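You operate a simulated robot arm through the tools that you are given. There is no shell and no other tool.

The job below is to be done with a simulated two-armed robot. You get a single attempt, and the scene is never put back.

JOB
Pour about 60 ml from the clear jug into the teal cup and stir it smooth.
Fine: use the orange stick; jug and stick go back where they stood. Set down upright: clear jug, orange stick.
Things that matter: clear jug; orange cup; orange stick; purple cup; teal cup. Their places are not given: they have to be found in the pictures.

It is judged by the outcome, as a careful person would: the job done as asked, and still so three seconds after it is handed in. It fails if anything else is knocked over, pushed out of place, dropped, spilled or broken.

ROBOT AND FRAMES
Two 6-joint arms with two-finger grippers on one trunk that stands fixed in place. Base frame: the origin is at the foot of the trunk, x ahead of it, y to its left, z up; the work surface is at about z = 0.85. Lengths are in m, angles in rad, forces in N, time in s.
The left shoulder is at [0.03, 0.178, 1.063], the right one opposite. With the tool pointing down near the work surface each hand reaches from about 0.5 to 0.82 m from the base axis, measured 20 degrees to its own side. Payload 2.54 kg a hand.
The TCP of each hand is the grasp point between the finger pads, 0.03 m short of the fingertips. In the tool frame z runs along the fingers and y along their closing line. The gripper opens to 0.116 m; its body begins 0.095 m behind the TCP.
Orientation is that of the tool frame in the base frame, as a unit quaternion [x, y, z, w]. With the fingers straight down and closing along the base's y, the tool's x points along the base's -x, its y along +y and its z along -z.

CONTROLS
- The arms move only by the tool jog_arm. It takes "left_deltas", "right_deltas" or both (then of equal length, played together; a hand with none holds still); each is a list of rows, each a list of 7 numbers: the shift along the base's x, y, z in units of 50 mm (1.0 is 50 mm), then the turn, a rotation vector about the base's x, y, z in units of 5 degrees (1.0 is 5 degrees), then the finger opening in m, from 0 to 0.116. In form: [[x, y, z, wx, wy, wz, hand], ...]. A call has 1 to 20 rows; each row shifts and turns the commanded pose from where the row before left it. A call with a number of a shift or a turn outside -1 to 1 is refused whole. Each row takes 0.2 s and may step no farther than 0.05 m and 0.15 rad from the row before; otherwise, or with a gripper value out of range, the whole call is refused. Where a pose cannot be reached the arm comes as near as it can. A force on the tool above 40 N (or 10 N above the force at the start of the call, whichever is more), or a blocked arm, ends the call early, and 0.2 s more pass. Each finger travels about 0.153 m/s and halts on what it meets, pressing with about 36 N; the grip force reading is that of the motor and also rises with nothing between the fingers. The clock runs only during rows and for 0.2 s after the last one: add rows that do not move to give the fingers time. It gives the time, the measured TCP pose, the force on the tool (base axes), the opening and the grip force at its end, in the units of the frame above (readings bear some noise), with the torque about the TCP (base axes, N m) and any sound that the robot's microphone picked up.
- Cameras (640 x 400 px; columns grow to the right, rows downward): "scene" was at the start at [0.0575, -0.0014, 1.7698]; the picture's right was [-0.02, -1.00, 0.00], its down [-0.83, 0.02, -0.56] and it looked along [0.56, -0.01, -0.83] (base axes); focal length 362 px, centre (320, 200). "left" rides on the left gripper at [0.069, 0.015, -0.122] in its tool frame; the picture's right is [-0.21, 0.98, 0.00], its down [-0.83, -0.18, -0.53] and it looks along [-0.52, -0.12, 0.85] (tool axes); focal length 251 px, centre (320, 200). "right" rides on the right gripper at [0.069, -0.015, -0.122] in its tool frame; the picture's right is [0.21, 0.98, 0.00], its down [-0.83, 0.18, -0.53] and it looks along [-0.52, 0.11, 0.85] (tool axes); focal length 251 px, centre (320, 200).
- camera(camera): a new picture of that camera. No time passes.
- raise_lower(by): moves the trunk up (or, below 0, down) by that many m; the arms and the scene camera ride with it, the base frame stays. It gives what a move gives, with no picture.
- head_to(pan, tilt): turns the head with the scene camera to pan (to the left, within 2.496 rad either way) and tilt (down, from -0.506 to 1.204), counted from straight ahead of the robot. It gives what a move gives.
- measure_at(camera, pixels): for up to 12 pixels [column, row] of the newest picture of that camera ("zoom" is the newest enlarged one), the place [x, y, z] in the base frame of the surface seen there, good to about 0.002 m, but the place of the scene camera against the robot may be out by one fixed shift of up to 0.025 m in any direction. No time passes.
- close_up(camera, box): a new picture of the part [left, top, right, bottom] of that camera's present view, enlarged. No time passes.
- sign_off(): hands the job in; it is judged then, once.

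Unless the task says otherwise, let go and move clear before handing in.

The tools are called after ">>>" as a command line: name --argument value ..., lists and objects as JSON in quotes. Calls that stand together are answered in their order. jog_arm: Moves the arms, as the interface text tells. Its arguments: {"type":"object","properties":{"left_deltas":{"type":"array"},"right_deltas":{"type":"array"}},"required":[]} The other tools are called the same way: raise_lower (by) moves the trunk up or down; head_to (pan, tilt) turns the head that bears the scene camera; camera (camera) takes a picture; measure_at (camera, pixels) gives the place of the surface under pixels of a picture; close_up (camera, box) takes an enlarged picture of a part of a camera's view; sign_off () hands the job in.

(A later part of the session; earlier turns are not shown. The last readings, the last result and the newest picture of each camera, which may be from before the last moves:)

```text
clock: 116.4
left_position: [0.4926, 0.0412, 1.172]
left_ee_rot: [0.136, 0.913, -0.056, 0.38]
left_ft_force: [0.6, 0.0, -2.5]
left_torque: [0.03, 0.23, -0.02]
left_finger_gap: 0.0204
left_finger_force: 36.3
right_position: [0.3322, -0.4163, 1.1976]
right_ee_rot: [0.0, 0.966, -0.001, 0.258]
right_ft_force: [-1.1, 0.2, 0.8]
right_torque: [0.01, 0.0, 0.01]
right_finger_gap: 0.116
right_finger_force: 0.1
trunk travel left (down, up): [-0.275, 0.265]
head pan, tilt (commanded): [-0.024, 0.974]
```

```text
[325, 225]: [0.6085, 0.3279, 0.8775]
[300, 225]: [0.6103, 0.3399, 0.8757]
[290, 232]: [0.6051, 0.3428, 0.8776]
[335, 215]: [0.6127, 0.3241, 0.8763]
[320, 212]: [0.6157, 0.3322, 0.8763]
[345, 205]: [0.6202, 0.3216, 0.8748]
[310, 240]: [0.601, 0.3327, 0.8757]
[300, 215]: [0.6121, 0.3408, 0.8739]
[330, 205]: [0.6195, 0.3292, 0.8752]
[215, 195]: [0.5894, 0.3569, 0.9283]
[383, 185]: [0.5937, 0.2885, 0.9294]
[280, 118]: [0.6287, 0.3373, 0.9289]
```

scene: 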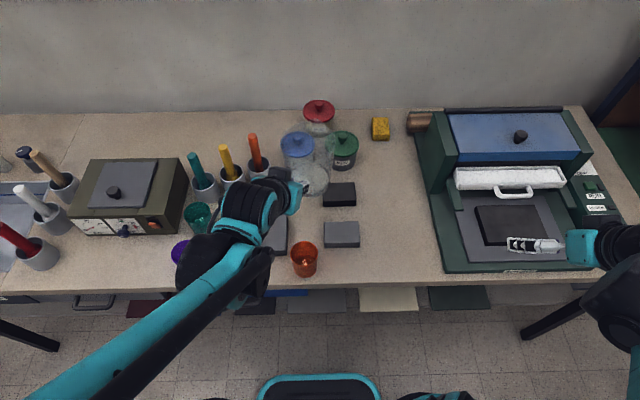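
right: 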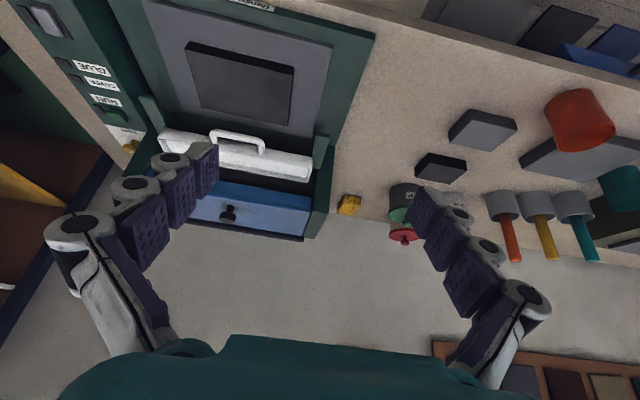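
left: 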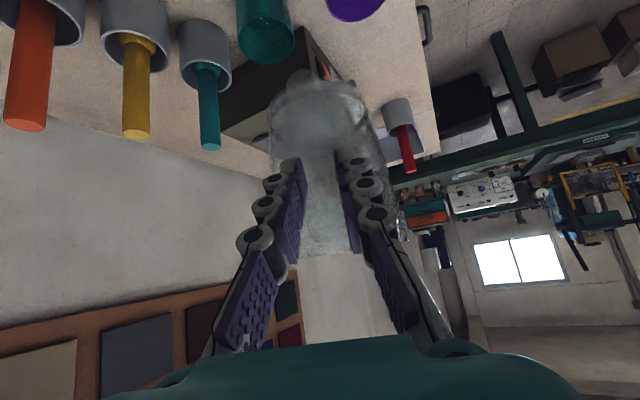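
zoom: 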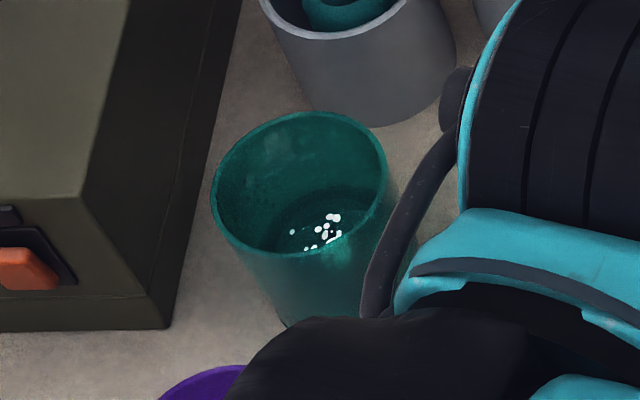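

The scene camera confirms a surface of about 0.883, so the poured volume is about 58–60 ml. I'll reverse the rest of the swing to carry the jug back above its original spot.

>>> jog_arm --left_deltas '[[0, -0.056, 0, 0, 0, -0.255, 0], [0, -0.112, 0, 0, 0, -0.511, 0], [0, -0.167, 0, 0, 0, -0.766, 0], [0, -0.186, 0, 0, 0, -0.851, 0], [0, -0.186, 0, 0, 0, -0.851, 0], [0, -0.186, 0, 0, 0, -0.851, 0], [0, -0.186, 0, 0, 0, -0.851, 0], [0, -0.186, 0, 0, 0, -0.851, 0], [0, -0.186, 0, 0, 0, -0.851, 0], [0, -0.186, 0, 0, 0, -0.851, 0], [0, -0.186, 0, 0, 0, -0.851, 0], [0, -0.186, 0, 0, 0, -0.851, 0], [0, -0.186, 0, 0, 0, -0.851, 0], [0, -0.186, 0, 0, 0, -0.851, 0], [0, -0.186, 0, 0, 0, -0.851, 0], [0, -0.186, 0, 0, 0, -0.851, 0], [0, -0.186, 0, 0, 0, -0.851, 0], [0, -0.167, 0, 0, 0, -0.766, 0], [0, -0.112, 0, 0, 0, -0.511, 0], [0, -0.056, 0, 0, 0, -0.255, 0]]'

>>> jog_arm --left_deltas '[[0, 0, 0, 0, 0, 0, 0], [0, 0, 0, 0, 0, 0, 0]]'

>>> camera --camera "scene"

>>> camera --camera "left"

```text
clock: 120.6
left_position: [0.4923, -0.1236, 1.1714]
left_ee_rot: [0.663, 0.643, -0.276, 0.268]
left_ft_force: [0.2, -0.5, -2.2]
left_torque: [0.24, -0.01, -0.01]
left_finger_gap: 0.0207
left_finger_force: 36.2
right_position: [0.3329, -0.4166, 1.197]
right_ee_rot: [0.0, 0.966, 0.001, 0.258]
right_ft_force: [-0.7, -0.2, 0.6]
right_torque: [0.0, -0.01, -0.02]
right_finger_gap: 0.116
right_finger_force: 0.1
trunk travel left (down, up): [-0.275, 0.265]
head pan, tilt (commanded): [-0.024, 0.974]
```

```text
clock: 121.2
left_position: [0.4912, -0.1229, 1.1719]
left_ee_rot: [0.663, 0.643, -0.276, 0.268]
left_ft_force: [-0.6, -0.1, -3.2]
left_torque: [0.21, -0.02, 0.02]
left_finger_gap: 0.0206
left_finger_force: 36.2
right_position: [0.3312, -0.4158, 1.1977]
right_ee_rot: [-0.001, 0.966, 0.001, 0.259]
right_ft_force: [0.4, -0.3, 0.8]
right_torque: [-0.04, 0.04, -0.04]
right_finger_gap: 0.116
right_finger_force: 0.0
trunk travel left (down, up): [-0.275, 0.265]
head pan, tilt (commanded): [-0.024, 0.974]
```

```text
taken
```

scene: 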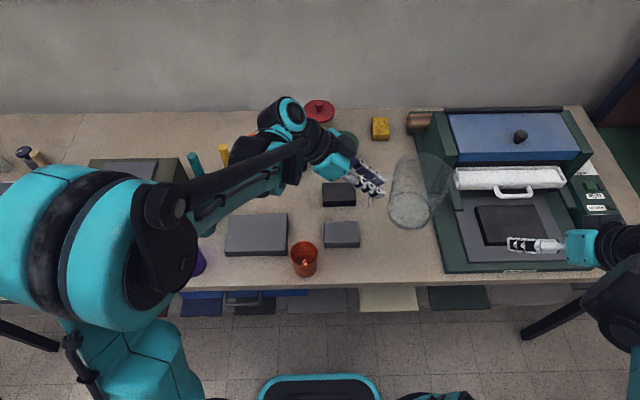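

```text
taken
```

left: 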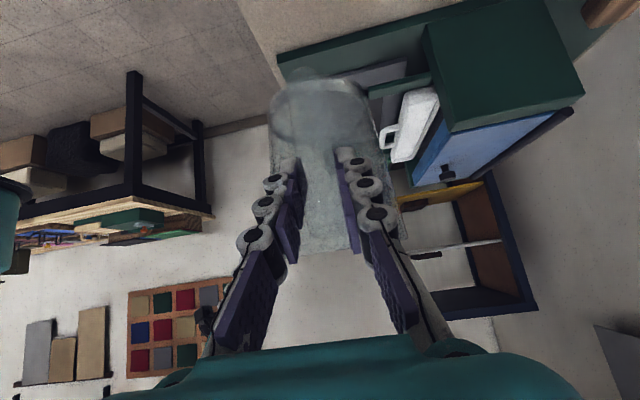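

The jug is back above its original place with the grasp orientation restored. I'll lower to about 5 mm above the table.

>>> jog_arm --left_deltas '[[0, 0, -0.1, 0, 0, 0, 0], [0, 0, -0.2, 0, 0, 0, 0], [0, 0, -0.26, 0, 0, 0, 0], [0, 0, -0.26, 0, 0, 0, 0], [0, 0, -0.26, 0, 0, 0, 0], [0, 0, -0.26, 0, 0, 0, 0], [0, 0, -0.26, 0, 0, 0, 0], [0, 0, -0.26, 0, 0, 0, 0], [0, 0, -0.26, 0, 0, 0, 0], [0, 0, -0.26, 0, 0, 0, 0], [0, 0, -0.26, 0, 0, 0, 0], [0, 0, -0.26, 0, 0, 0, 0], [0, 0, -0.26, 0, 0, 0, 0], [0, 0, -0.26, 0, 0, 0, 0], [0, 0, -0.26, 0, 0, 0, 0], [0, 0, -0.2, 0, 0, 0, 0], [0, 0, -0.15, 0, 0, 0, 0], [0, 0, -0.1, 0, 0, 0, 0], [0, 0, 0, 0, 0, 0, 0]]'

>>> close_up --camera "scene" --box '[310, 180, 440, 280]'

>>> close_up --camera "right" --box '[380, 50, 560, 200]'

```text
clock: 125.2
left_position: [0.49, -0.1222, 0.967]
left_ee_rot: [0.662, 0.643, -0.275, 0.268]
left_ft_force: [-0.2, 0.5, -2.9]
left_torque: [0.25, 0.0, -0.01]
left_finger_gap: 0.0207
left_finger_force: 35.9
right_position: [0.3313, -0.4166, 1.1986]
right_ee_rot: [0.0, 0.966, 0.0, 0.259]
right_ft_force: [0.3, -0.5, 0.6]
right_torque: [-0.02, 0.0, -0.01]
right_finger_gap: 0.1157
right_finger_force: 0.1
trunk travel left (down, up): [-0.275, 0.265]
head pan, tilt (commanded): [-0.024, 0.974]
```

```text
4.00 times, centred on (375, 230) of scene
```

zoom: 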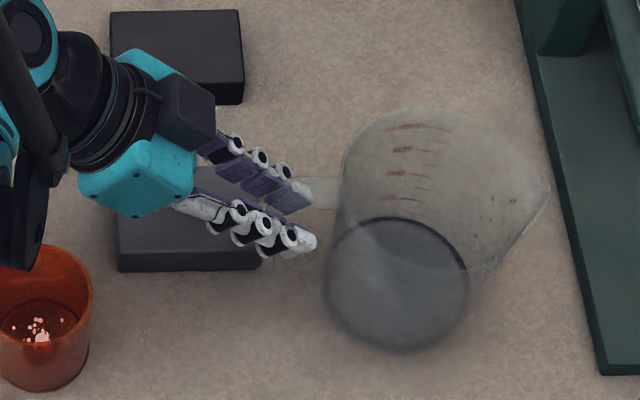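

```text
2.67 times, centred on (470, 125) of right
```

zoom: 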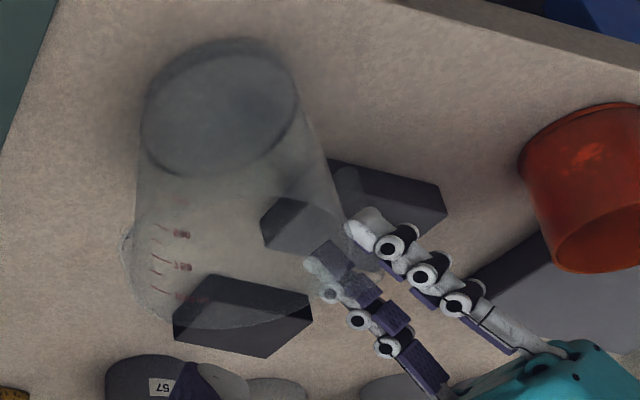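

The jug hovers about 7 mm up, aligned with its old footprint. I'll lower it gently in 1 mm steps and watch Fz.

>>> jog_arm --left_deltas '[[0, 0, -0.03, 0, 0, 0, 0], [0, 0, -0.03, 0, 0, 0, 0], [0, 0, -0.02, 0, 0, 0, 0], [0, 0, -0.02, 0, 0, 0, 0], [0, 0, -0.02, 0, 0, 0, 0], [0, 0, 0, 0, 0, 0, 0]]'

```text
clock: 126.6
left_position: [0.4897, -0.1225, 0.9607]
left_ee_rot: [0.662, 0.643, -0.276, 0.269]
left_ft_force: [4.4, 8.0, 30.0]
left_torque: [-0.48, -0.01, 0.04]
left_finger_gap: 0.0208
left_finger_force: 36.0
right_position: [0.3314, -0.4151, 1.1985]
right_ee_rot: [-0.001, 0.966, -0.001, 0.26]
right_ft_force: [-0.2, -0.3, -0.2]
right_torque: [0.02, -0.01, -0.01]
right_finger_gap: 0.1161
right_finger_force: 0.1
trunk travel left (down, up): [-0.275, 0.265]
head pan, tilt (commanded): [-0.024, 0.974]
```

Contact is made, but it presses with 30 N. I'll ease up in sub-millimetre steps to leave only a light contact before releasing.

>>> jog_arm --left_deltas '[[0, 0, 0.012, 0, 0, 0, 0], [0, 0, 0, 0, 0, 0, 0]]'

```text
clock: 127.2
left_position: [0.4897, -0.1221, 0.9605]
left_ee_rot: [0.662, 0.642, -0.276, 0.269]
left_ft_force: [3.8, 10.9, 27.9]
left_torque: [-0.19, -0.04, 0.06]
left_finger_gap: 0.0206
left_finger_force: 36.3
right_position: [0.3312, -0.4156, 1.1974]
right_ee_rot: [-0.001, 0.966, 0.0, 0.26]
right_ft_force: [0.5, 0.1, 0.0]
right_torque: [-0.02, 0.0, 0.01]
right_finger_gap: 0.1159
right_finger_force: 0.1
trunk travel left (down, up): [-0.275, 0.265]
head pan, tilt (commanded): [-0.024, 0.974]
```

>>> jog_arm --left_deltas '[[0, 0, 0.02, 0, 0, 0, 0], [0, 0, 0, 0, 0, 0, 0]]'

```text
clock: 127.8
left_position: [0.4899, -0.1244, 0.9618]
left_ee_rot: [0.663, 0.643, -0.275, 0.267]
left_ft_force: [-1.1, 1.5, 2.5]
left_torque: [0.15, 0.13, -0.1]
left_finger_gap: 0.0206
left_finger_force: 35.8
right_position: [0.3323, -0.4168, 1.1977]
right_ee_rot: [0.0, 0.966, 0.0, 0.26]
right_ft_force: [0.5, -0.5, -0.6]
right_torque: [-0.02, 0.02, 0.0]
right_finger_gap: 0.1161
right_finger_force: 0.1
trunk travel left (down, up): [-0.275, 0.265]
head pan, tilt (commanded): [-0.024, 0.974]
```

The contact is now light (Fz ≈ +2.5 N). I'll check that the jug stands square before opening.

>>> close_up --camera "scene" --box '[310, 180, 440, 280]'

>>> close_up --camera "right" --box '[380, 50, 560, 200]'

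>>> close_up --camera "left" --box '[240, 60, 410, 280]'

```text
4.00 times, centred on (375, 230) of scene
```

zoom: 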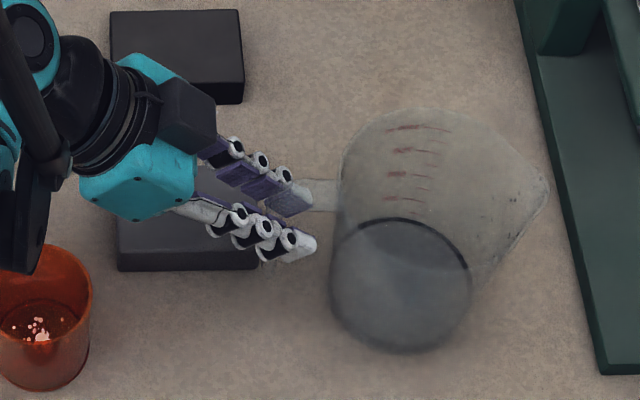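

```text
2.67 times, centred on (470, 125) of right
```

zoom: 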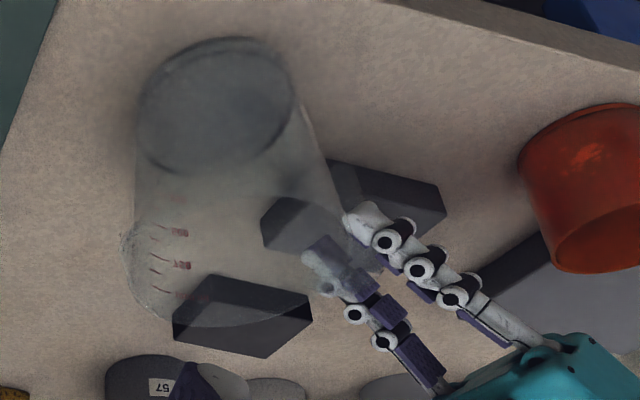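

```text
1.82 times, centred on (325, 170) of left
```

zoom: 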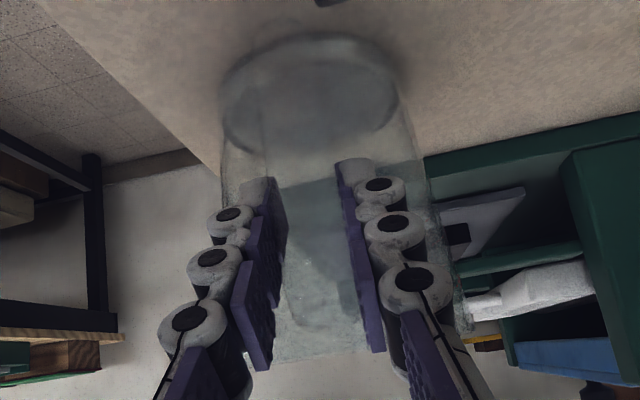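

It stands square on its old footprint. I'll open the fingers gradually and back straight out along the tool axis.

>>> jog_arm --left_deltas '[[0, 0, 0, 0, 0, 0, 0.02], [0, 0, 0, 0, 0, 0, 0.024], [0, 0, 0, 0, 0, 0, 0.03], [0, 0, 0, 0, 0, 0, 0.04], [0, 0, 0, 0, 0, 0, 0.055], [0, 0, 0, 0, 0, 0, 0.07], [0, 0, 0, 0, 0, 0, 0.08], [0, 0, 0, 0, 0, 0, 0.08]]'

>>> close_up --camera "scene" --box '[310, 180, 440, 280]'

```text
clock: 129.6
left_position: [0.4919, -0.1217, 0.9621]
left_ee_rot: [0.662, 0.643, -0.275, 0.268]
left_ft_force: [-0.1, 0.3, -0.2]
left_torque: [0.02, 0.02, -0.02]
left_finger_gap: 0.0802
left_finger_force: 0.1
right_position: [0.3319, -0.4162, 1.1979]
right_ee_rot: [0.0, 0.966, 0.0, 0.26]
right_ft_force: [0.6, -0.6, -0.2]
right_torque: [-0.01, -0.02, 0.02]
right_finger_gap: 0.116
right_finger_force: 0.1
trunk travel left (down, up): [-0.275, 0.265]
head pan, tilt (commanded): [-0.024, 0.974]
```

```text
4.00 times, centred on (375, 230) of scene
```

zoom: 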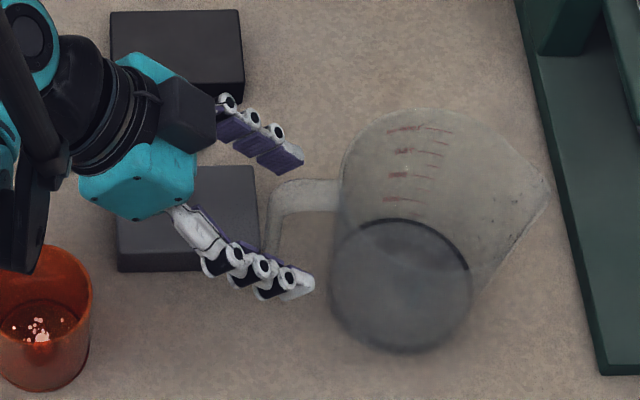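

The jug is released and standing where it was. I'll retreat along the tool axis and then up.

>>> jog_arm --left_deltas '[[0, 0.15, 0.15, 0, 0, 0, 0.08], [0, 0.2, 0.2, 0, 0, 0, 0.08], [0, 0.2, 0.2, 0, 0, 0, 0.08], [0, 0.2, 0.2, 0, 0, 0, 0.08], [0, 0.2, 0.2, 0, 0, 0, 0.08], [0, 0.2, 0.2, 0, 0, 0, 0.08], [0, 0.2, 0.2, 0, 0, 0, 0.08], [0, 0.3, 0.4, 0, 0, 0, 0.08], [0, 0.3, 0.5, 0, 0, 0, 0.08], [0, 0.3, 0.5, 0, 0, 0, 0.08], [0, 0.3, 0.5, 0, 0, 0, 0.08], [0, 0.3, 0.5, 0, 0, 0, 0.08], [0, 0.3, 0.5, 0, 0, 0, 0.08]]'

>>> camera --camera "scene"

>>> close_up --camera "scene" --box '[340, 180, 460, 290]'

```text
clock: 132.4
left_position: [0.4894, 0.0357, 1.1726]
left_ee_rot: [0.663, 0.643, -0.275, 0.268]
left_ft_force: [-0.1, 0.0, -0.4]
left_torque: [0.03, -0.03, 0.01]
left_finger_gap: 0.0799
left_finger_force: 0.0
right_position: [0.331, -0.4164, 1.1981]
right_ee_rot: [0.0, 0.966, 0.0, 0.26]
right_ft_force: [0.7, -0.8, 0.2]
right_torque: [-0.02, -0.01, 0.02]
right_finger_gap: 0.116
right_finger_force: 0.0
trunk travel left (down, up): [-0.275, 0.265]
head pan, tilt (commanded): [-0.024, 0.974]
```

```text
taken
```

scene: 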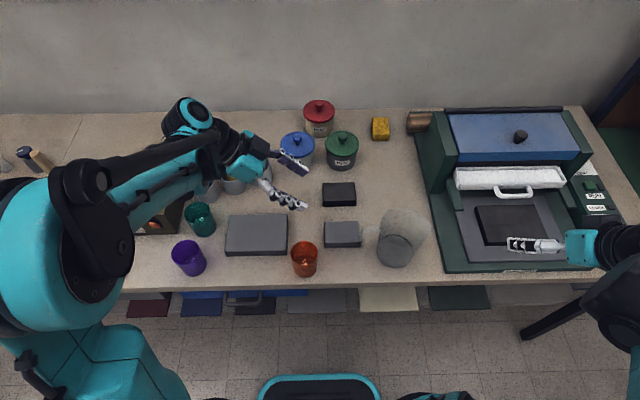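

```text
3.64 times, centred on (400, 235) of scene
```

zoom: 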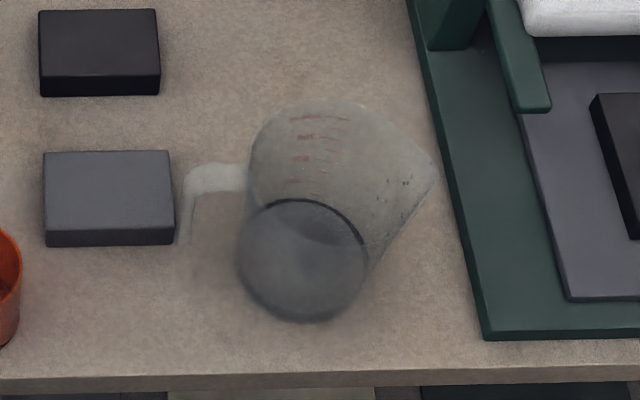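

The jug stands exactly where it began, upright. Next is the orange stick: I'll straighten the left tool to point down and move to a viewing spot near the sticks.

>>> jog_arm --left_deltas '[[0.218, 0.357, 0.046, 0.75, 0, 0, 0.08], [0.218, 0.357, 0.046, 0.75, 0, 0, 0.08], [0.218, 0.357, 0.046, 0.75, 0, 0, 0.08], [0.218, 0.357, 0.046, 0.75, 0, 0, 0.08], [0.218, 0.357, 0.046, 0.75, 0, 0, 0.08], [0.218, 0.357, 0.046, 0.75, 0, 0, 0.08], [0.218, 0.357, 0.046, 0.75, 0, 0, 0.08], [0.218, 0.357, 0.046, 0.75, 0, 0, 0.08], [0.218, 0.357, 0.046, 0.75, 0, 0, 0.08], [0.218, 0.357, 0.046, 0.75, 0, 0, 0.08], [0.218, 0.357, 0.046, 0.75, 0, 0, 0.08], [0.218, 0.357, 0.046, 0.75, 0, 0, 0.08], [0, 0, 0, 0, 0, 0, 0.08]]'

>>> camera --camera "left"

>>> camera --camera "scene"

```text
clock: 135.2
left_position: [0.622, 0.2488, 1.2032]
left_ee_rot: [0.714, 0.7, -0.009, -0.006]
left_ft_force: [0.3, 0.0, 0.0]
left_torque: [-0.04, -0.02, 0.01]
left_finger_gap: 0.0798
left_finger_force: 0.1
right_position: [0.3313, -0.4163, 1.1975]
right_ee_rot: [-0.001, 0.966, 0.0, 0.26]
right_ft_force: [-0.3, 0.8, -0.8]
right_torque: [0.02, 0.0, 0.0]
right_finger_gap: 0.116
right_finger_force: 0.1
trunk travel left (down, up): [-0.275, 0.265]
head pan, tilt (commanded): [-0.024, 0.974]
```

```text
taken
```

left: 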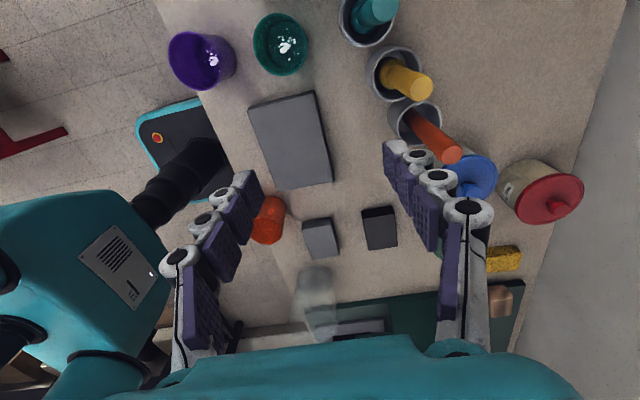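

```text
taken
```

scene: 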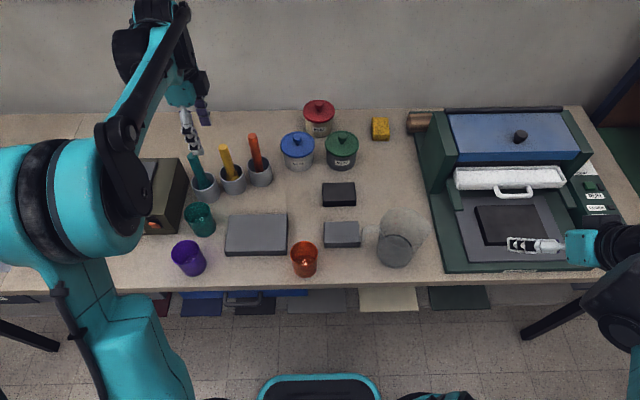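

>>> close_up --camera "left" --box '[350, 0, 520, 180]'

>>> measure_at --camera "left" --pixels '[[451, 154], [445, 147], [438, 140], [430, 130], [422, 120], [395, 125], [440, 110], [415, 102], [410, 132], [400, 105], [420, 92], [288, 45]]'

>>> close_up --camera "scene" --box '[180, 115, 290, 215]'

```text
2.22 times, centred on (435, 90) of left
```

zoom: 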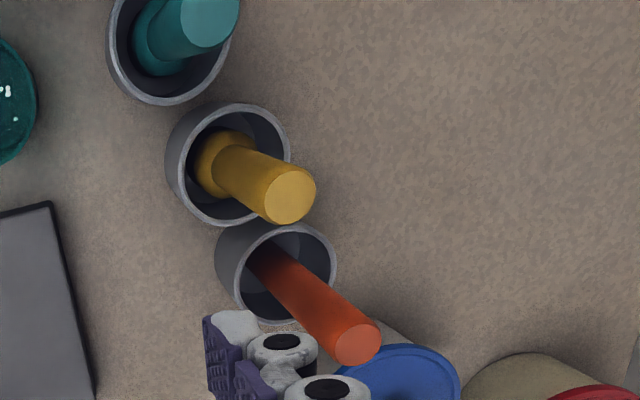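

```text
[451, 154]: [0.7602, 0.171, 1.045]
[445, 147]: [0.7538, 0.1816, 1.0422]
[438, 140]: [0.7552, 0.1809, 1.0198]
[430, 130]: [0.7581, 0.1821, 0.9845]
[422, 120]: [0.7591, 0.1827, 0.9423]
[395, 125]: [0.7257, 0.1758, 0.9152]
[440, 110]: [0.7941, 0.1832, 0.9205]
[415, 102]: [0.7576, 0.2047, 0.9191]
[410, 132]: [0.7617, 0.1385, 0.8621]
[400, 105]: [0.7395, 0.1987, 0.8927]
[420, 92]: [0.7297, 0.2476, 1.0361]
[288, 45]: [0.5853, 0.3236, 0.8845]
```

```text
4.00 times, centred on (235, 165) of scene
```

zoom: 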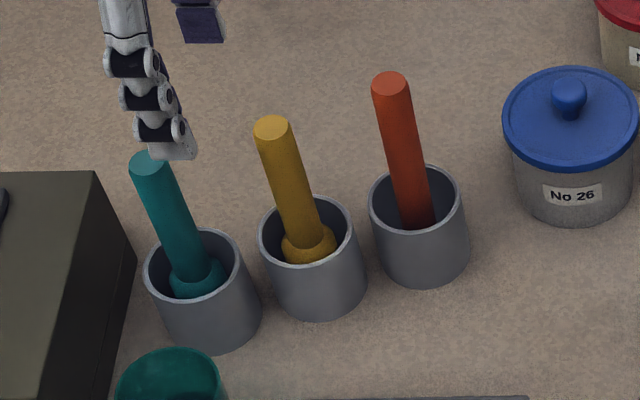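

The orange stick's top is at (0.760,0.171,1.045) with a radius of about 11 mm, nearly vertical in a holder centred at (0.760,0.171) with its rim at 0.919. I'll move above it with the fingers set to straddle in x, away from the neighbouring yellow stick.

>>> jog_arm --left_deltas '[[0.345, -0.1945, -0.2, 0.006, -0.03, 0, 0.07], [0.345, -0.1945, -0.2, 0.006, -0.03, 0, 0.07], [0.345, -0.1945, -0.2, 0.006, -0.03, 0, 0.07], [0.345, -0.1945, -0.2, 0.006, -0.03, 0, 0.07], [0.345, -0.1945, -0.2, 0.006, -0.03, 0, 0.07], [0.345, -0.1945, -0.2, 0.006, -0.03, 0, 0.07], [0.345, -0.1945, -0.2, 0.006, -0.03, 0, 0.07], [0.345, -0.1945, -0.2, 0.006, -0.03, 0, 0.07], [0, 0, 0, 0, 0, 0, 0.07]]'

>>> camera --camera "left"

>>> close_up --camera "scene" --box '[170, 85, 300, 205]'

```text
clock: 137.2
left_position: [0.7587, 0.1707, 1.1215]
left_ee_rot: [0.715, 0.699, 0.001, 0.0]
left_ft_force: [0.3, 0.4, 0.1]
left_torque: [0.04, 0.0, -0.03]
left_finger_gap: 0.0699
left_finger_force: 0.0
right_position: [0.3316, -0.4166, 1.197]
right_ee_rot: [0.001, 0.966, 0.0, 0.26]
right_ft_force: [-0.2, 0.3, -0.4]
right_torque: [-0.03, -0.02, 0.0]
right_finger_gap: 0.1158
right_finger_force: 0.1
trunk travel left (down, up): [-0.275, 0.265]
head pan, tilt (commanded): [-0.024, 0.974]
```

```text
taken
```

left: 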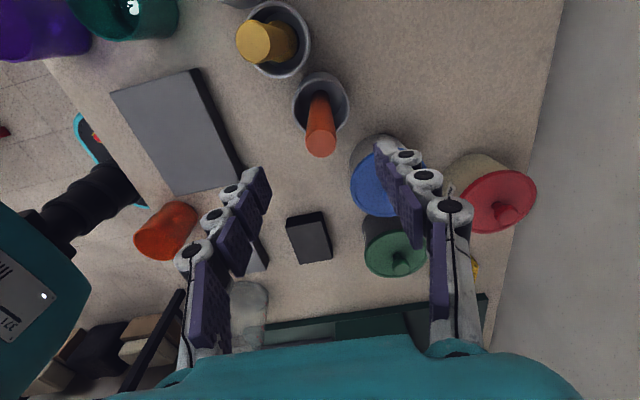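

```text
3.33 times, centred on (235, 145) of scene
```

zoom: 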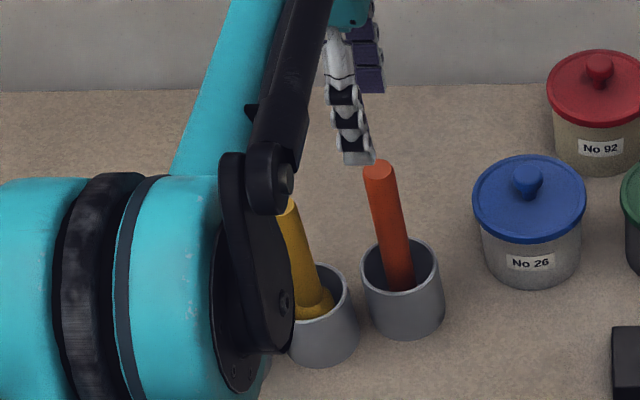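

The stick's top sits at pixel (320,143), exactly on the tool axis, and its shaft runs straight along column 320, so it's vertical. I'll take a closer look before descending.

>>> close_up --camera "left" --box '[230, 0, 400, 180]'

>>> measure_at --camera "left" --pixels '[[320, 143], [319, 120], [318, 108], [317, 100], [300, 110], [343, 112], [320, 75], [262, 42], [320, 132], [310, 95], [330, 95], [320, 88]]'

```text
2.22 times, centred on (315, 90) of left
```

zoom: 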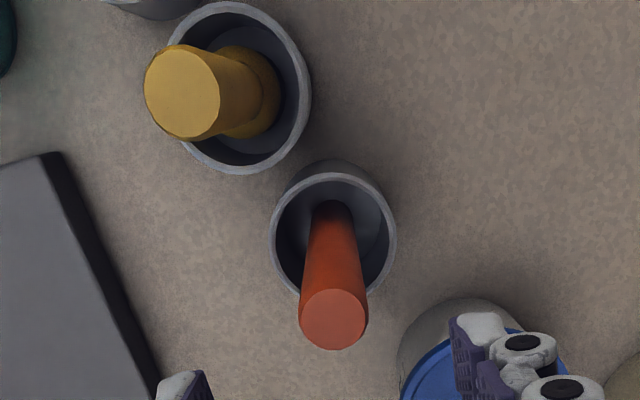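

```text
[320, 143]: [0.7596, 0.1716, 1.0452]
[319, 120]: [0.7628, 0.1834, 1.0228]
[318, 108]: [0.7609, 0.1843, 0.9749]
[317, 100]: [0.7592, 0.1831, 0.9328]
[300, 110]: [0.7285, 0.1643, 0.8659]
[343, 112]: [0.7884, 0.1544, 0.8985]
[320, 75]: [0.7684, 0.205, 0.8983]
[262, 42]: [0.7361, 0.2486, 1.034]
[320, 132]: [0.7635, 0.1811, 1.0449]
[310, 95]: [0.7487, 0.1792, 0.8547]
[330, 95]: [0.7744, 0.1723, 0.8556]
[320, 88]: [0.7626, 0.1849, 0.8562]
```

The orange stick is a plain shaft standing vertically on the holder floor (z≈0.856), axis (0.760,0.172). I'll descend to grip it at z≈1.005.

>>> jog_arm --left_deltas '[[0.001, 0.001, -0.194, 0, 0, 0, 0.07], [0.001, 0.001, -0.194, 0, 0, 0, 0.07], [0.001, 0.001, -0.194, 0, 0, 0, 0.07], [0.001, 0.001, -0.194, 0, 0, 0, 0.07], [0.001, 0.001, -0.194, 0, 0, 0, 0.07], [0.001, 0.001, -0.194, 0, 0, 0, 0.07], [0.001, 0.001, -0.194, 0, 0, 0, 0.07], [0.001, 0.001, -0.194, 0, 0, 0, 0.07], [0.001, 0.001, -0.194, 0, 0, 0, 0.07], [0.001, 0.001, -0.194, 0, 0, 0, 0.07], [0.001, 0.001, -0.194, 0, 0, 0, 0.07], [0.001, 0.001, -0.194, 0, 0, 0, 0.07], [0, 0, 0, 0, 0, 0, 0.07]]'

>>> camera --camera "left"

>>> close_up --camera "scene" --box '[190, 100, 310, 210]'

```text
clock: 140.0
left_position: [0.7605, 0.1721, 1.0047]
left_ee_rot: [0.714, 0.7, 0.001, 0.0]
left_ft_force: [-0.7, 1.0, -0.5]
left_torque: [0.03, 0.0, 0.01]
left_finger_gap: 0.07
left_finger_force: 0.1
right_position: [0.3315, -0.4171, 1.1981]
right_ee_rot: [0.001, 0.966, 0.0, 0.26]
right_ft_force: [0.0, 0.2, -0.4]
right_torque: [0.02, -0.01, 0.0]
right_finger_gap: 0.116
right_finger_force: 0.1
trunk travel left (down, up): [-0.275, 0.265]
head pan, tilt (commanded): [-0.024, 0.974]
```

```text
taken
```

left: 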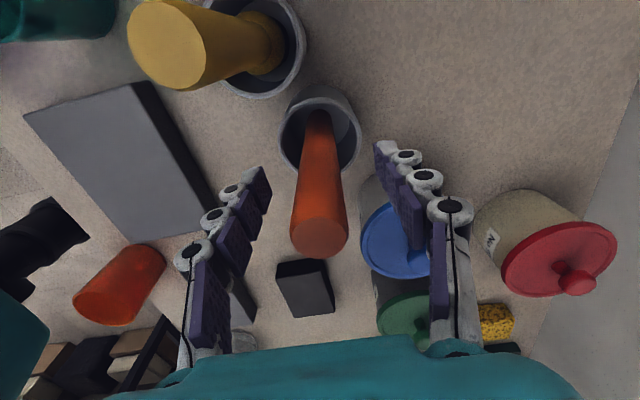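

```text
3.64 times, centred on (250, 155) of scene
```

zoom: 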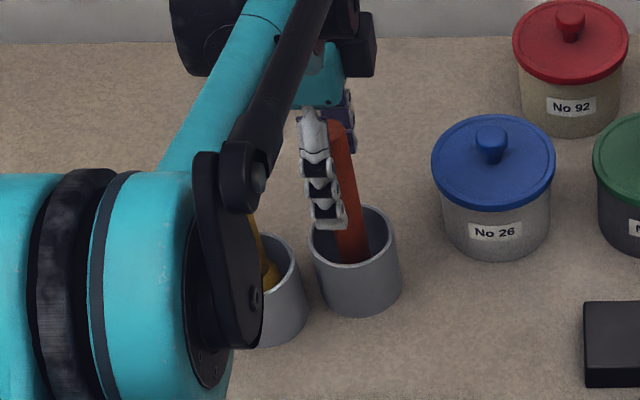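

The stick is centred between the fingers at column 320. I'll close gently.

>>> jog_arm --left_deltas '[[0, 0, 0, 0, 0, 0, 0.055], [0, 0, 0, 0, 0, 0, 0.042], [0, 0, 0, 0, 0, 0, 0.034], [0, 0, 0, 0, 0, 0, 0.028], [0, 0, 0, 0, 0, 0, 0.024], [0, 0, 0, 0, 0, 0, 0.02], [0, 0, 0, 0, 0, 0, 0.012], [0, 0, 0, 0, 0, 0, 0.0], [0, 0, 0, 0, 0, 0, 0.0], [0, 0, 0, 0, 0, 0, 0.0]]'

>>> camera --camera "left"

```text
clock: 142.2
left_position: [0.7614, 0.1714, 1.0061]
left_ee_rot: [0.714, 0.7, 0.001, -0.001]
left_ft_force: [-0.2, 1.0, 0.4]
left_torque: [0.02, 0.01, 0.0]
left_finger_gap: 0.0257
left_finger_force: 35.2
right_position: [0.3326, -0.417, 1.1977]
right_ee_rot: [-0.001, 0.966, 0.0, 0.26]
right_ft_force: [-0.2, -0.7, 0.3]
right_torque: [-0.01, 0.01, 0.0]
right_finger_gap: 0.1158
right_finger_force: 0.0
trunk travel left (down, up): [-0.275, 0.265]
head pan, tilt (commanded): [-0.024, 0.974]
```

```text
taken
```

left: 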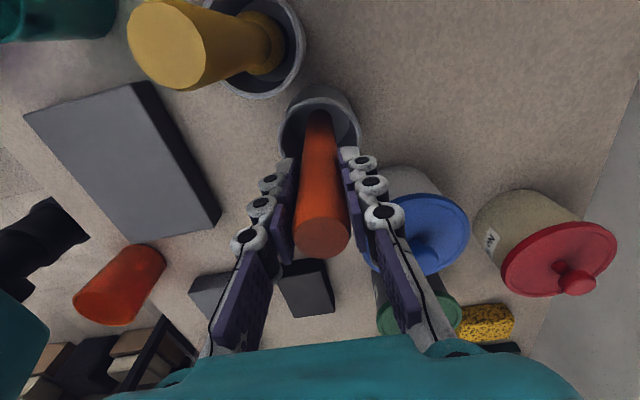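

The grip holds the 25.7 mm shaft at 35 N. I'll lift straight up 0.15 m out of the holder.

>>> jog_arm --left_deltas '[[0, 0, 0.05, 0, 0, 0, 0], [0, 0, 0.12, 0, 0, 0, 0], [0, 0, 0.2, 0, 0, 0, 0], [0, 0, 0.22, 0, 0, 0, 0], [0, 0, 0.22, 0, 0, 0, 0], [0, 0, 0.22, 0, 0, 0, 0], [0, 0, 0.22, 0, 0, 0, 0], [0, 0, 0.22, 0, 0, 0, 0], [0, 0, 0.22, 0, 0, 0, 0], [0, 0, 0.22, 0, 0, 0, 0], [0, 0, 0.22, 0, 0, 0, 0], [0, 0, 0.22, 0, 0, 0, 0], [0, 0, 0.22, 0, 0, 0, 0], [0, 0, 0.22, 0, 0, 0, 0], [0, 0, 0.2, 0, 0, 0, 0], [0, 0, 0.1, 0, 0, 0, 0], [0, 0, 0, 0, 0, 0, 0]]'

>>> camera --camera "left"

>>> camera --camera "scene"

```text
clock: 145.8
left_position: [0.7621, 0.1727, 1.1582]
left_ee_rot: [0.714, 0.7, 0.0, 0.0]
left_ft_force: [0.1, 0.7, -1.6]
left_torque: [-0.03, 0.0, -0.01]
left_finger_gap: 0.0257
left_finger_force: 35.9
right_position: [0.3316, -0.418, 1.1964]
right_ee_rot: [0.0, 0.966, 0.0, 0.259]
right_ft_force: [-0.4, -0.8, 0.2]
right_torque: [0.02, 0.01, -0.01]
right_finger_gap: 0.1161
right_finger_force: 0.1
trunk travel left (down, up): [-0.275, 0.265]
head pan, tilt (commanded): [-0.024, 0.974]
```

```text
taken
```

left: 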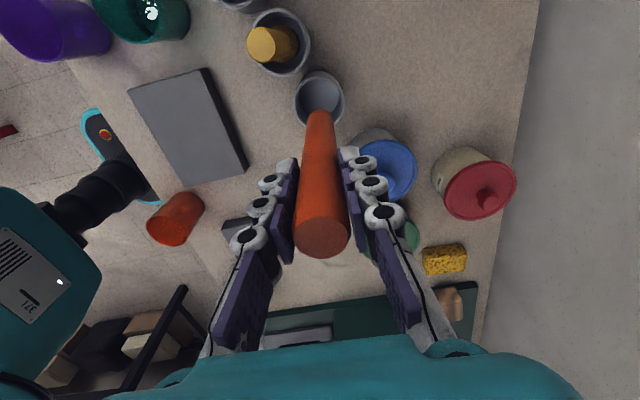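

```text
taken
```

scene: 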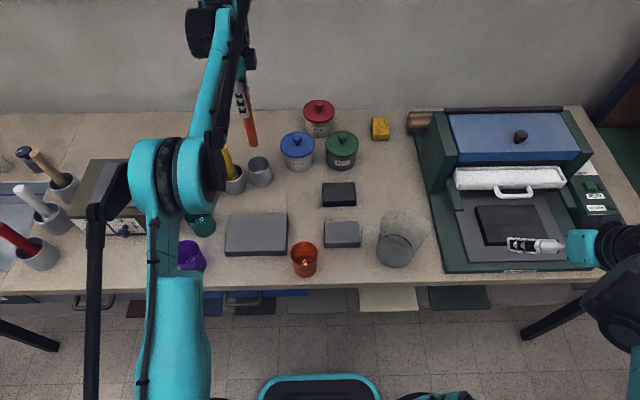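

The stick is clear of its holder and vertical, with its lower end about 149 mm below the TCP. I'll carry it forward past the other sticks and then over to the teal cup.

>>> jog_arm --left_deltas '[[-0.2, 0, 0, 0, 0, 0, 0], [-0.4, 0, 0, 0, 0, 0, 0], [-0.45, 0, 0, 0, 0, 0, 0], [-0.45, 0, 0, 0, 0, 0, 0], [-0.45, 0, 0, 0, 0, 0, 0], [-0.45, 0, 0, 0, 0, 0, 0], [-0.45, 0, 0, 0, 0, 0, 0], [-0.35, 0.1, 0, 0, 0, 0, 0], [-0.2, 0.3, 0, 0, 0, 0, 0], [-0.1, 0.4, 0, 0, 0, 0, 0], [-0.06, 0.45, 0, 0, 0, 0, 0], [-0.06, 0.45, 0, 0, 0, 0, 0], [0, 0.45, 0, 0, 0, 0, 0], [0, 0.4, 0, 0, 0, 0, 0], [0, 0.3, 0, 0, 0, 0, 0], [0, 0.13, 0, 0, 0, 0, 0], [0, 0, 0, 0, 0, 0, 0]]'

>>> camera --camera "left"

>>> close_up --camera "scene" --box '[140, 100, 290, 280]'

```text
clock: 149.4
left_position: [0.5809, 0.3202, 1.1586]
left_ee_rot: [0.714, 0.7, 0.0, 0.0]
left_ft_force: [-0.4, -0.8, -0.9]
left_torque: [-0.02, 0.04, 0.03]
left_finger_gap: 0.0256
left_finger_force: 36.2
right_position: [0.3318, -0.4163, 1.1977]
right_ee_rot: [0.0, 0.966, 0.0, 0.259]
right_ft_force: [0.7, 0.0, 0.9]
right_torque: [-0.04, 0.0, -0.02]
right_finger_gap: 0.1159
right_finger_force: 0.1
trunk travel left (down, up): [-0.275, 0.265]
head pan, tilt (commanded): [-0.024, 0.974]
```

```text
taken
```

left: 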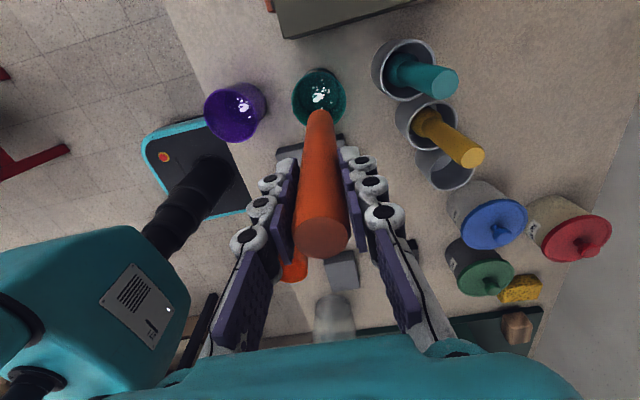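

```text
2.22 times, centred on (215, 190) of scene
```

zoom: 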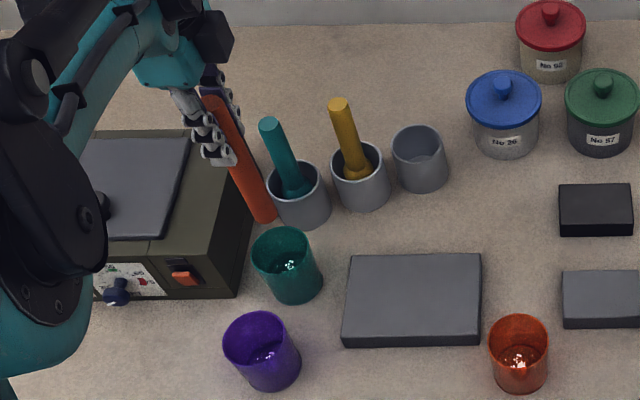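

The cup rim appears at about (320,98) in the left view. I'll measure its centre precisely against the tool axis.

>>> close_up --camera "left" --box '[270, 50, 370, 140]'

>>> measure_at --camera "zoom" --pixels '[[145, 220], [483, 225], [315, 82], [200, 130], [430, 130], [320, 200], [300, 250], [350, 170], [170, 290], [460, 290], [155, 180], [475, 180]]'

```text
4.44 times, centred on (320, 95) of left
```

zoom: 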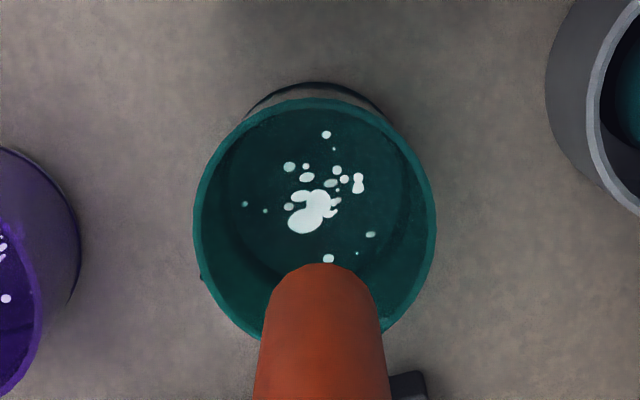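

```text
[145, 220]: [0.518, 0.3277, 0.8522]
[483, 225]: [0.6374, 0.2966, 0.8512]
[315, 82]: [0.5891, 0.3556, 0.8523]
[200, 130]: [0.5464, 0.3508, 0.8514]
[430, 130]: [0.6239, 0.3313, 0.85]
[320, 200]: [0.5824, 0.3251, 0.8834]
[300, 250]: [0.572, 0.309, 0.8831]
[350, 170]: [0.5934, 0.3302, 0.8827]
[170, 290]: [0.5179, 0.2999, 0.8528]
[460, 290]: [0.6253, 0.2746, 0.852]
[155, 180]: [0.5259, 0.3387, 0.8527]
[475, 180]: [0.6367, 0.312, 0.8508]
```

>>> measure_at --camera "zoom" --pixels '[[198, 225], [433, 225], [315, 103], [232, 145], [400, 142], [205, 270], [428, 265], [220, 165], [415, 165], [350, 106], [280, 106], [245, 320]]'

```text
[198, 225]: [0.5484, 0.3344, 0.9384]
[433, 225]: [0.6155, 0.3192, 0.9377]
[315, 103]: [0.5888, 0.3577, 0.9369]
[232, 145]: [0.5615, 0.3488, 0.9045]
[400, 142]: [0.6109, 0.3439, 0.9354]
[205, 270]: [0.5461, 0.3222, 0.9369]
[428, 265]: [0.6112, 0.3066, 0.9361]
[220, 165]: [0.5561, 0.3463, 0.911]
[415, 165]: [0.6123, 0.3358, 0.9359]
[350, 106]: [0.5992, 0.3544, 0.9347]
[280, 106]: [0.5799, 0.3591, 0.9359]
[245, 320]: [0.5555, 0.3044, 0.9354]
```

The rim fit gives the cup centre ≈(0.581,0.3245) with inner radius about 33 mm at the top and 30 mm at the liquid (surface 0.883, so roughly 59 ml added). I'll centre the stick and lower it until its tip is about 20 mm into the liquid, clear of the floor.

>>> jog_arm --left_deltas '[[0.006, 0.086, 0, 0, 0, 0, 0], [0, 0, -0.2, 0, 0, 0, 0], [0, 0, -0.3, 0, 0, 0, 0], [0, 0, -0.3, 0, 0, 0, 0], [0, 0, -0.3, 0, 0, 0, 0], [0, 0, -0.3, 0, 0, 0, 0], [0, 0, -0.3, 0, 0, 0, 0], [0, 0, -0.2, 0, 0, 0, 0], [0, 0, 0, 0, 0, 0, 0]]'

>>> camera --camera "left"

>>> close_up --camera "scene" --box '[150, 130, 260, 250]'

```text
clock: 151.4
left_position: [0.5808, 0.3259, 1.0636]
left_ee_rot: [0.715, 0.699, 0.001, -0.001]
left_ft_force: [0.3, -0.8, -0.2]
left_torque: [0.0, 0.02, -0.02]
left_finger_gap: 0.0256
left_finger_force: 35.7
right_position: [0.3326, -0.4168, 1.197]
right_ee_rot: [0.0, 0.966, 0.0, 0.26]
right_ft_force: [-0.4, -0.5, 0.3]
right_torque: [0.0, -0.01, 0.04]
right_finger_gap: 0.1156
right_finger_force: 0.1
trunk travel left (down, up): [-0.275, 0.265]
head pan, tilt (commanded): [-0.024, 0.974]
```

```text
taken
```

left: 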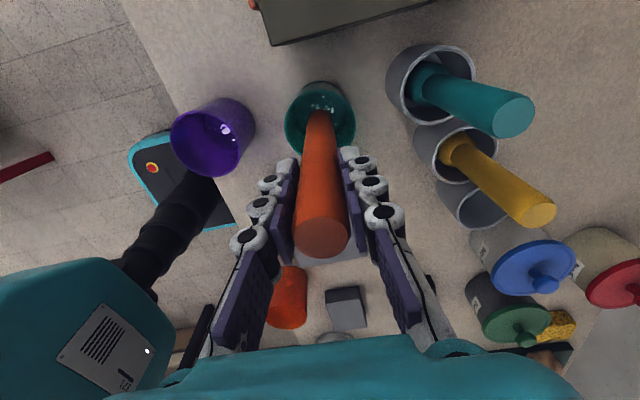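

```text
3.33 times, centred on (205, 190) of scene
```

zoom: 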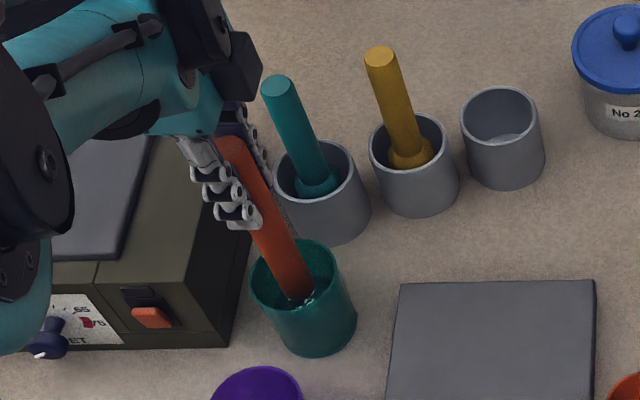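

The stick is entering the cup centrally. I'll ease it down the last 5 cm.

>>> jog_arm --left_deltas '[[0, -0.01, -0.13, 0, 0, 0, 0], [0, -0.01, -0.13, 0, 0, 0, 0], [0, 0, -0.13, 0, 0, 0, 0], [0, 0, -0.13, 0, 0, 0, 0], [0, 0, -0.13, 0, 0, 0, 0], [0, 0, -0.13, 0, 0, 0, 0], [0, 0, -0.13, 0, 0, 0, 0], [0, 0, -0.12, 0, 0, 0, 0], [0, 0, 0, 0, 0, 0, 0], [0, 0, 0, 0, 0, 0, 0]]'

>>> close_up --camera "left" --box '[240, 60, 400, 200]'

>>> close_up --camera "scene" --box '[160, 170, 240, 250]'

```text
clock: 153.6
left_position: [0.5804, 0.3237, 1.0137]
left_ee_rot: [0.714, 0.7, 0.0, -0.001]
left_ft_force: [-0.1, -0.1, -1.0]
left_torque: [-0.02, 0.0, -0.01]
left_finger_gap: 0.0257
left_finger_force: 36.0
right_position: [0.332, -0.4162, 1.1977]
right_ee_rot: [0.0, 0.966, 0.0, 0.259]
right_ft_force: [-0.9, 0.1, -0.4]
right_torque: [-0.02, 0.02, 0.02]
right_finger_gap: 0.1158
right_finger_force: 0.0
trunk travel left (down, up): [-0.275, 0.265]
head pan, tilt (commanded): [-0.024, 0.974]
```

```text
2.86 times, centred on (320, 130) of left
```

zoom: 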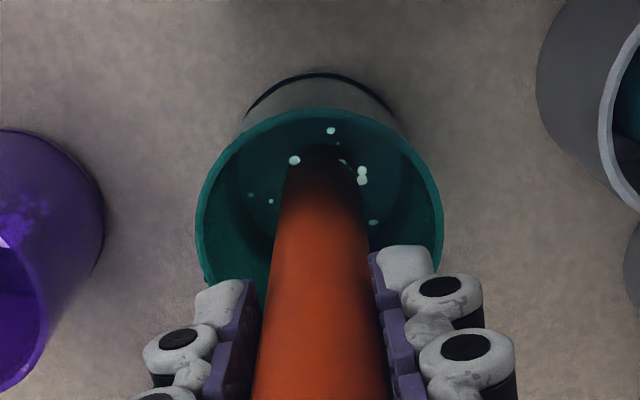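

```text
5.00 times, centred on (200, 210) of scene
```

zoom: 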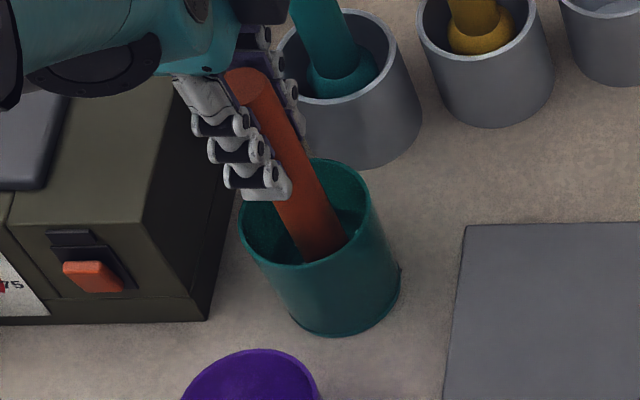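

The tip is about 19 mm into the liquid with no contact force. I'll start stirring with one small 10 mm-radius circle to check clearance.

>>> jog_arm --left_deltas '[[0.1, 0.008, 0, 0, 0, 0, 0], [0.1, 0.008, 0, 0, 0, 0, 0], [-0.0586, 0.1414, 0, 0, 0, 0, 0], [-0.1414, 0.0586, 0, 0, 0, 0, 0], [-0.1414, -0.0586, 0, 0, 0, 0, 0], [-0.0586, -0.1414, 0, 0, 0, 0, 0], [0.0586, -0.1414, 0, 0, 0, 0, 0], [0.1414, -0.0586, 0, 0, 0, 0, 0], [0.1414, 0.0586, 0, 0, 0, 0, 0], [0.0586, 0.1414, 0, 0, 0, 0, 0]]'

>>> close_up --camera "left" --box '[240, 60, 400, 200]'

>>> close_up --camera "scene" --box '[160, 170, 240, 250]'

```text
clock: 155.8
left_position: [0.5917, 0.3244, 1.0124]
left_ee_rot: [0.715, 0.7, 0.0, 0.0]
left_ft_force: [0.5, -0.2, -0.3]
left_torque: [-0.01, -0.01, 0.0]
left_finger_gap: 0.0258
left_finger_force: 36.1
right_position: [0.3328, -0.4175, 1.1968]
right_ee_rot: [0.0, 0.966, 0.0, 0.26]
right_ft_force: [0.4, 0.1, 1.9]
right_torque: [0.01, 0.04, -0.03]
right_finger_gap: 0.1164
right_finger_force: 0.0
trunk travel left (down, up): [-0.275, 0.265]
head pan, tilt (commanded): [-0.024, 0.974]
```

```text
2.86 times, centred on (320, 130) of left
```

zoom: 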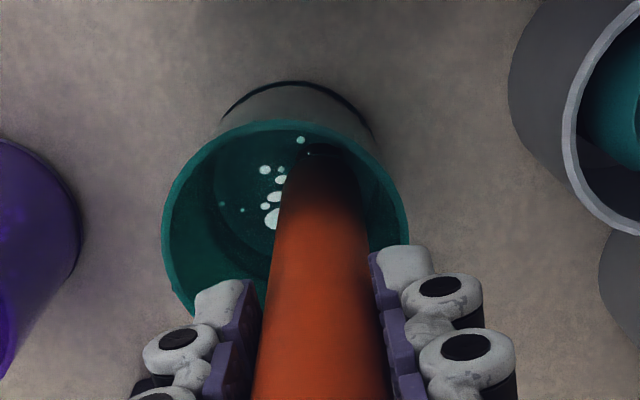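

```text
5.00 times, centred on (200, 210) of scene
```

zoom: 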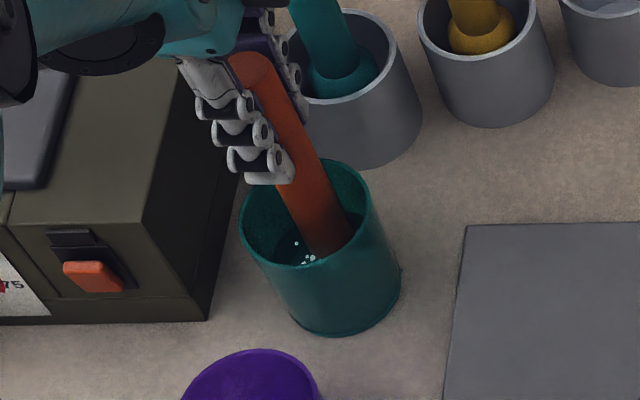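

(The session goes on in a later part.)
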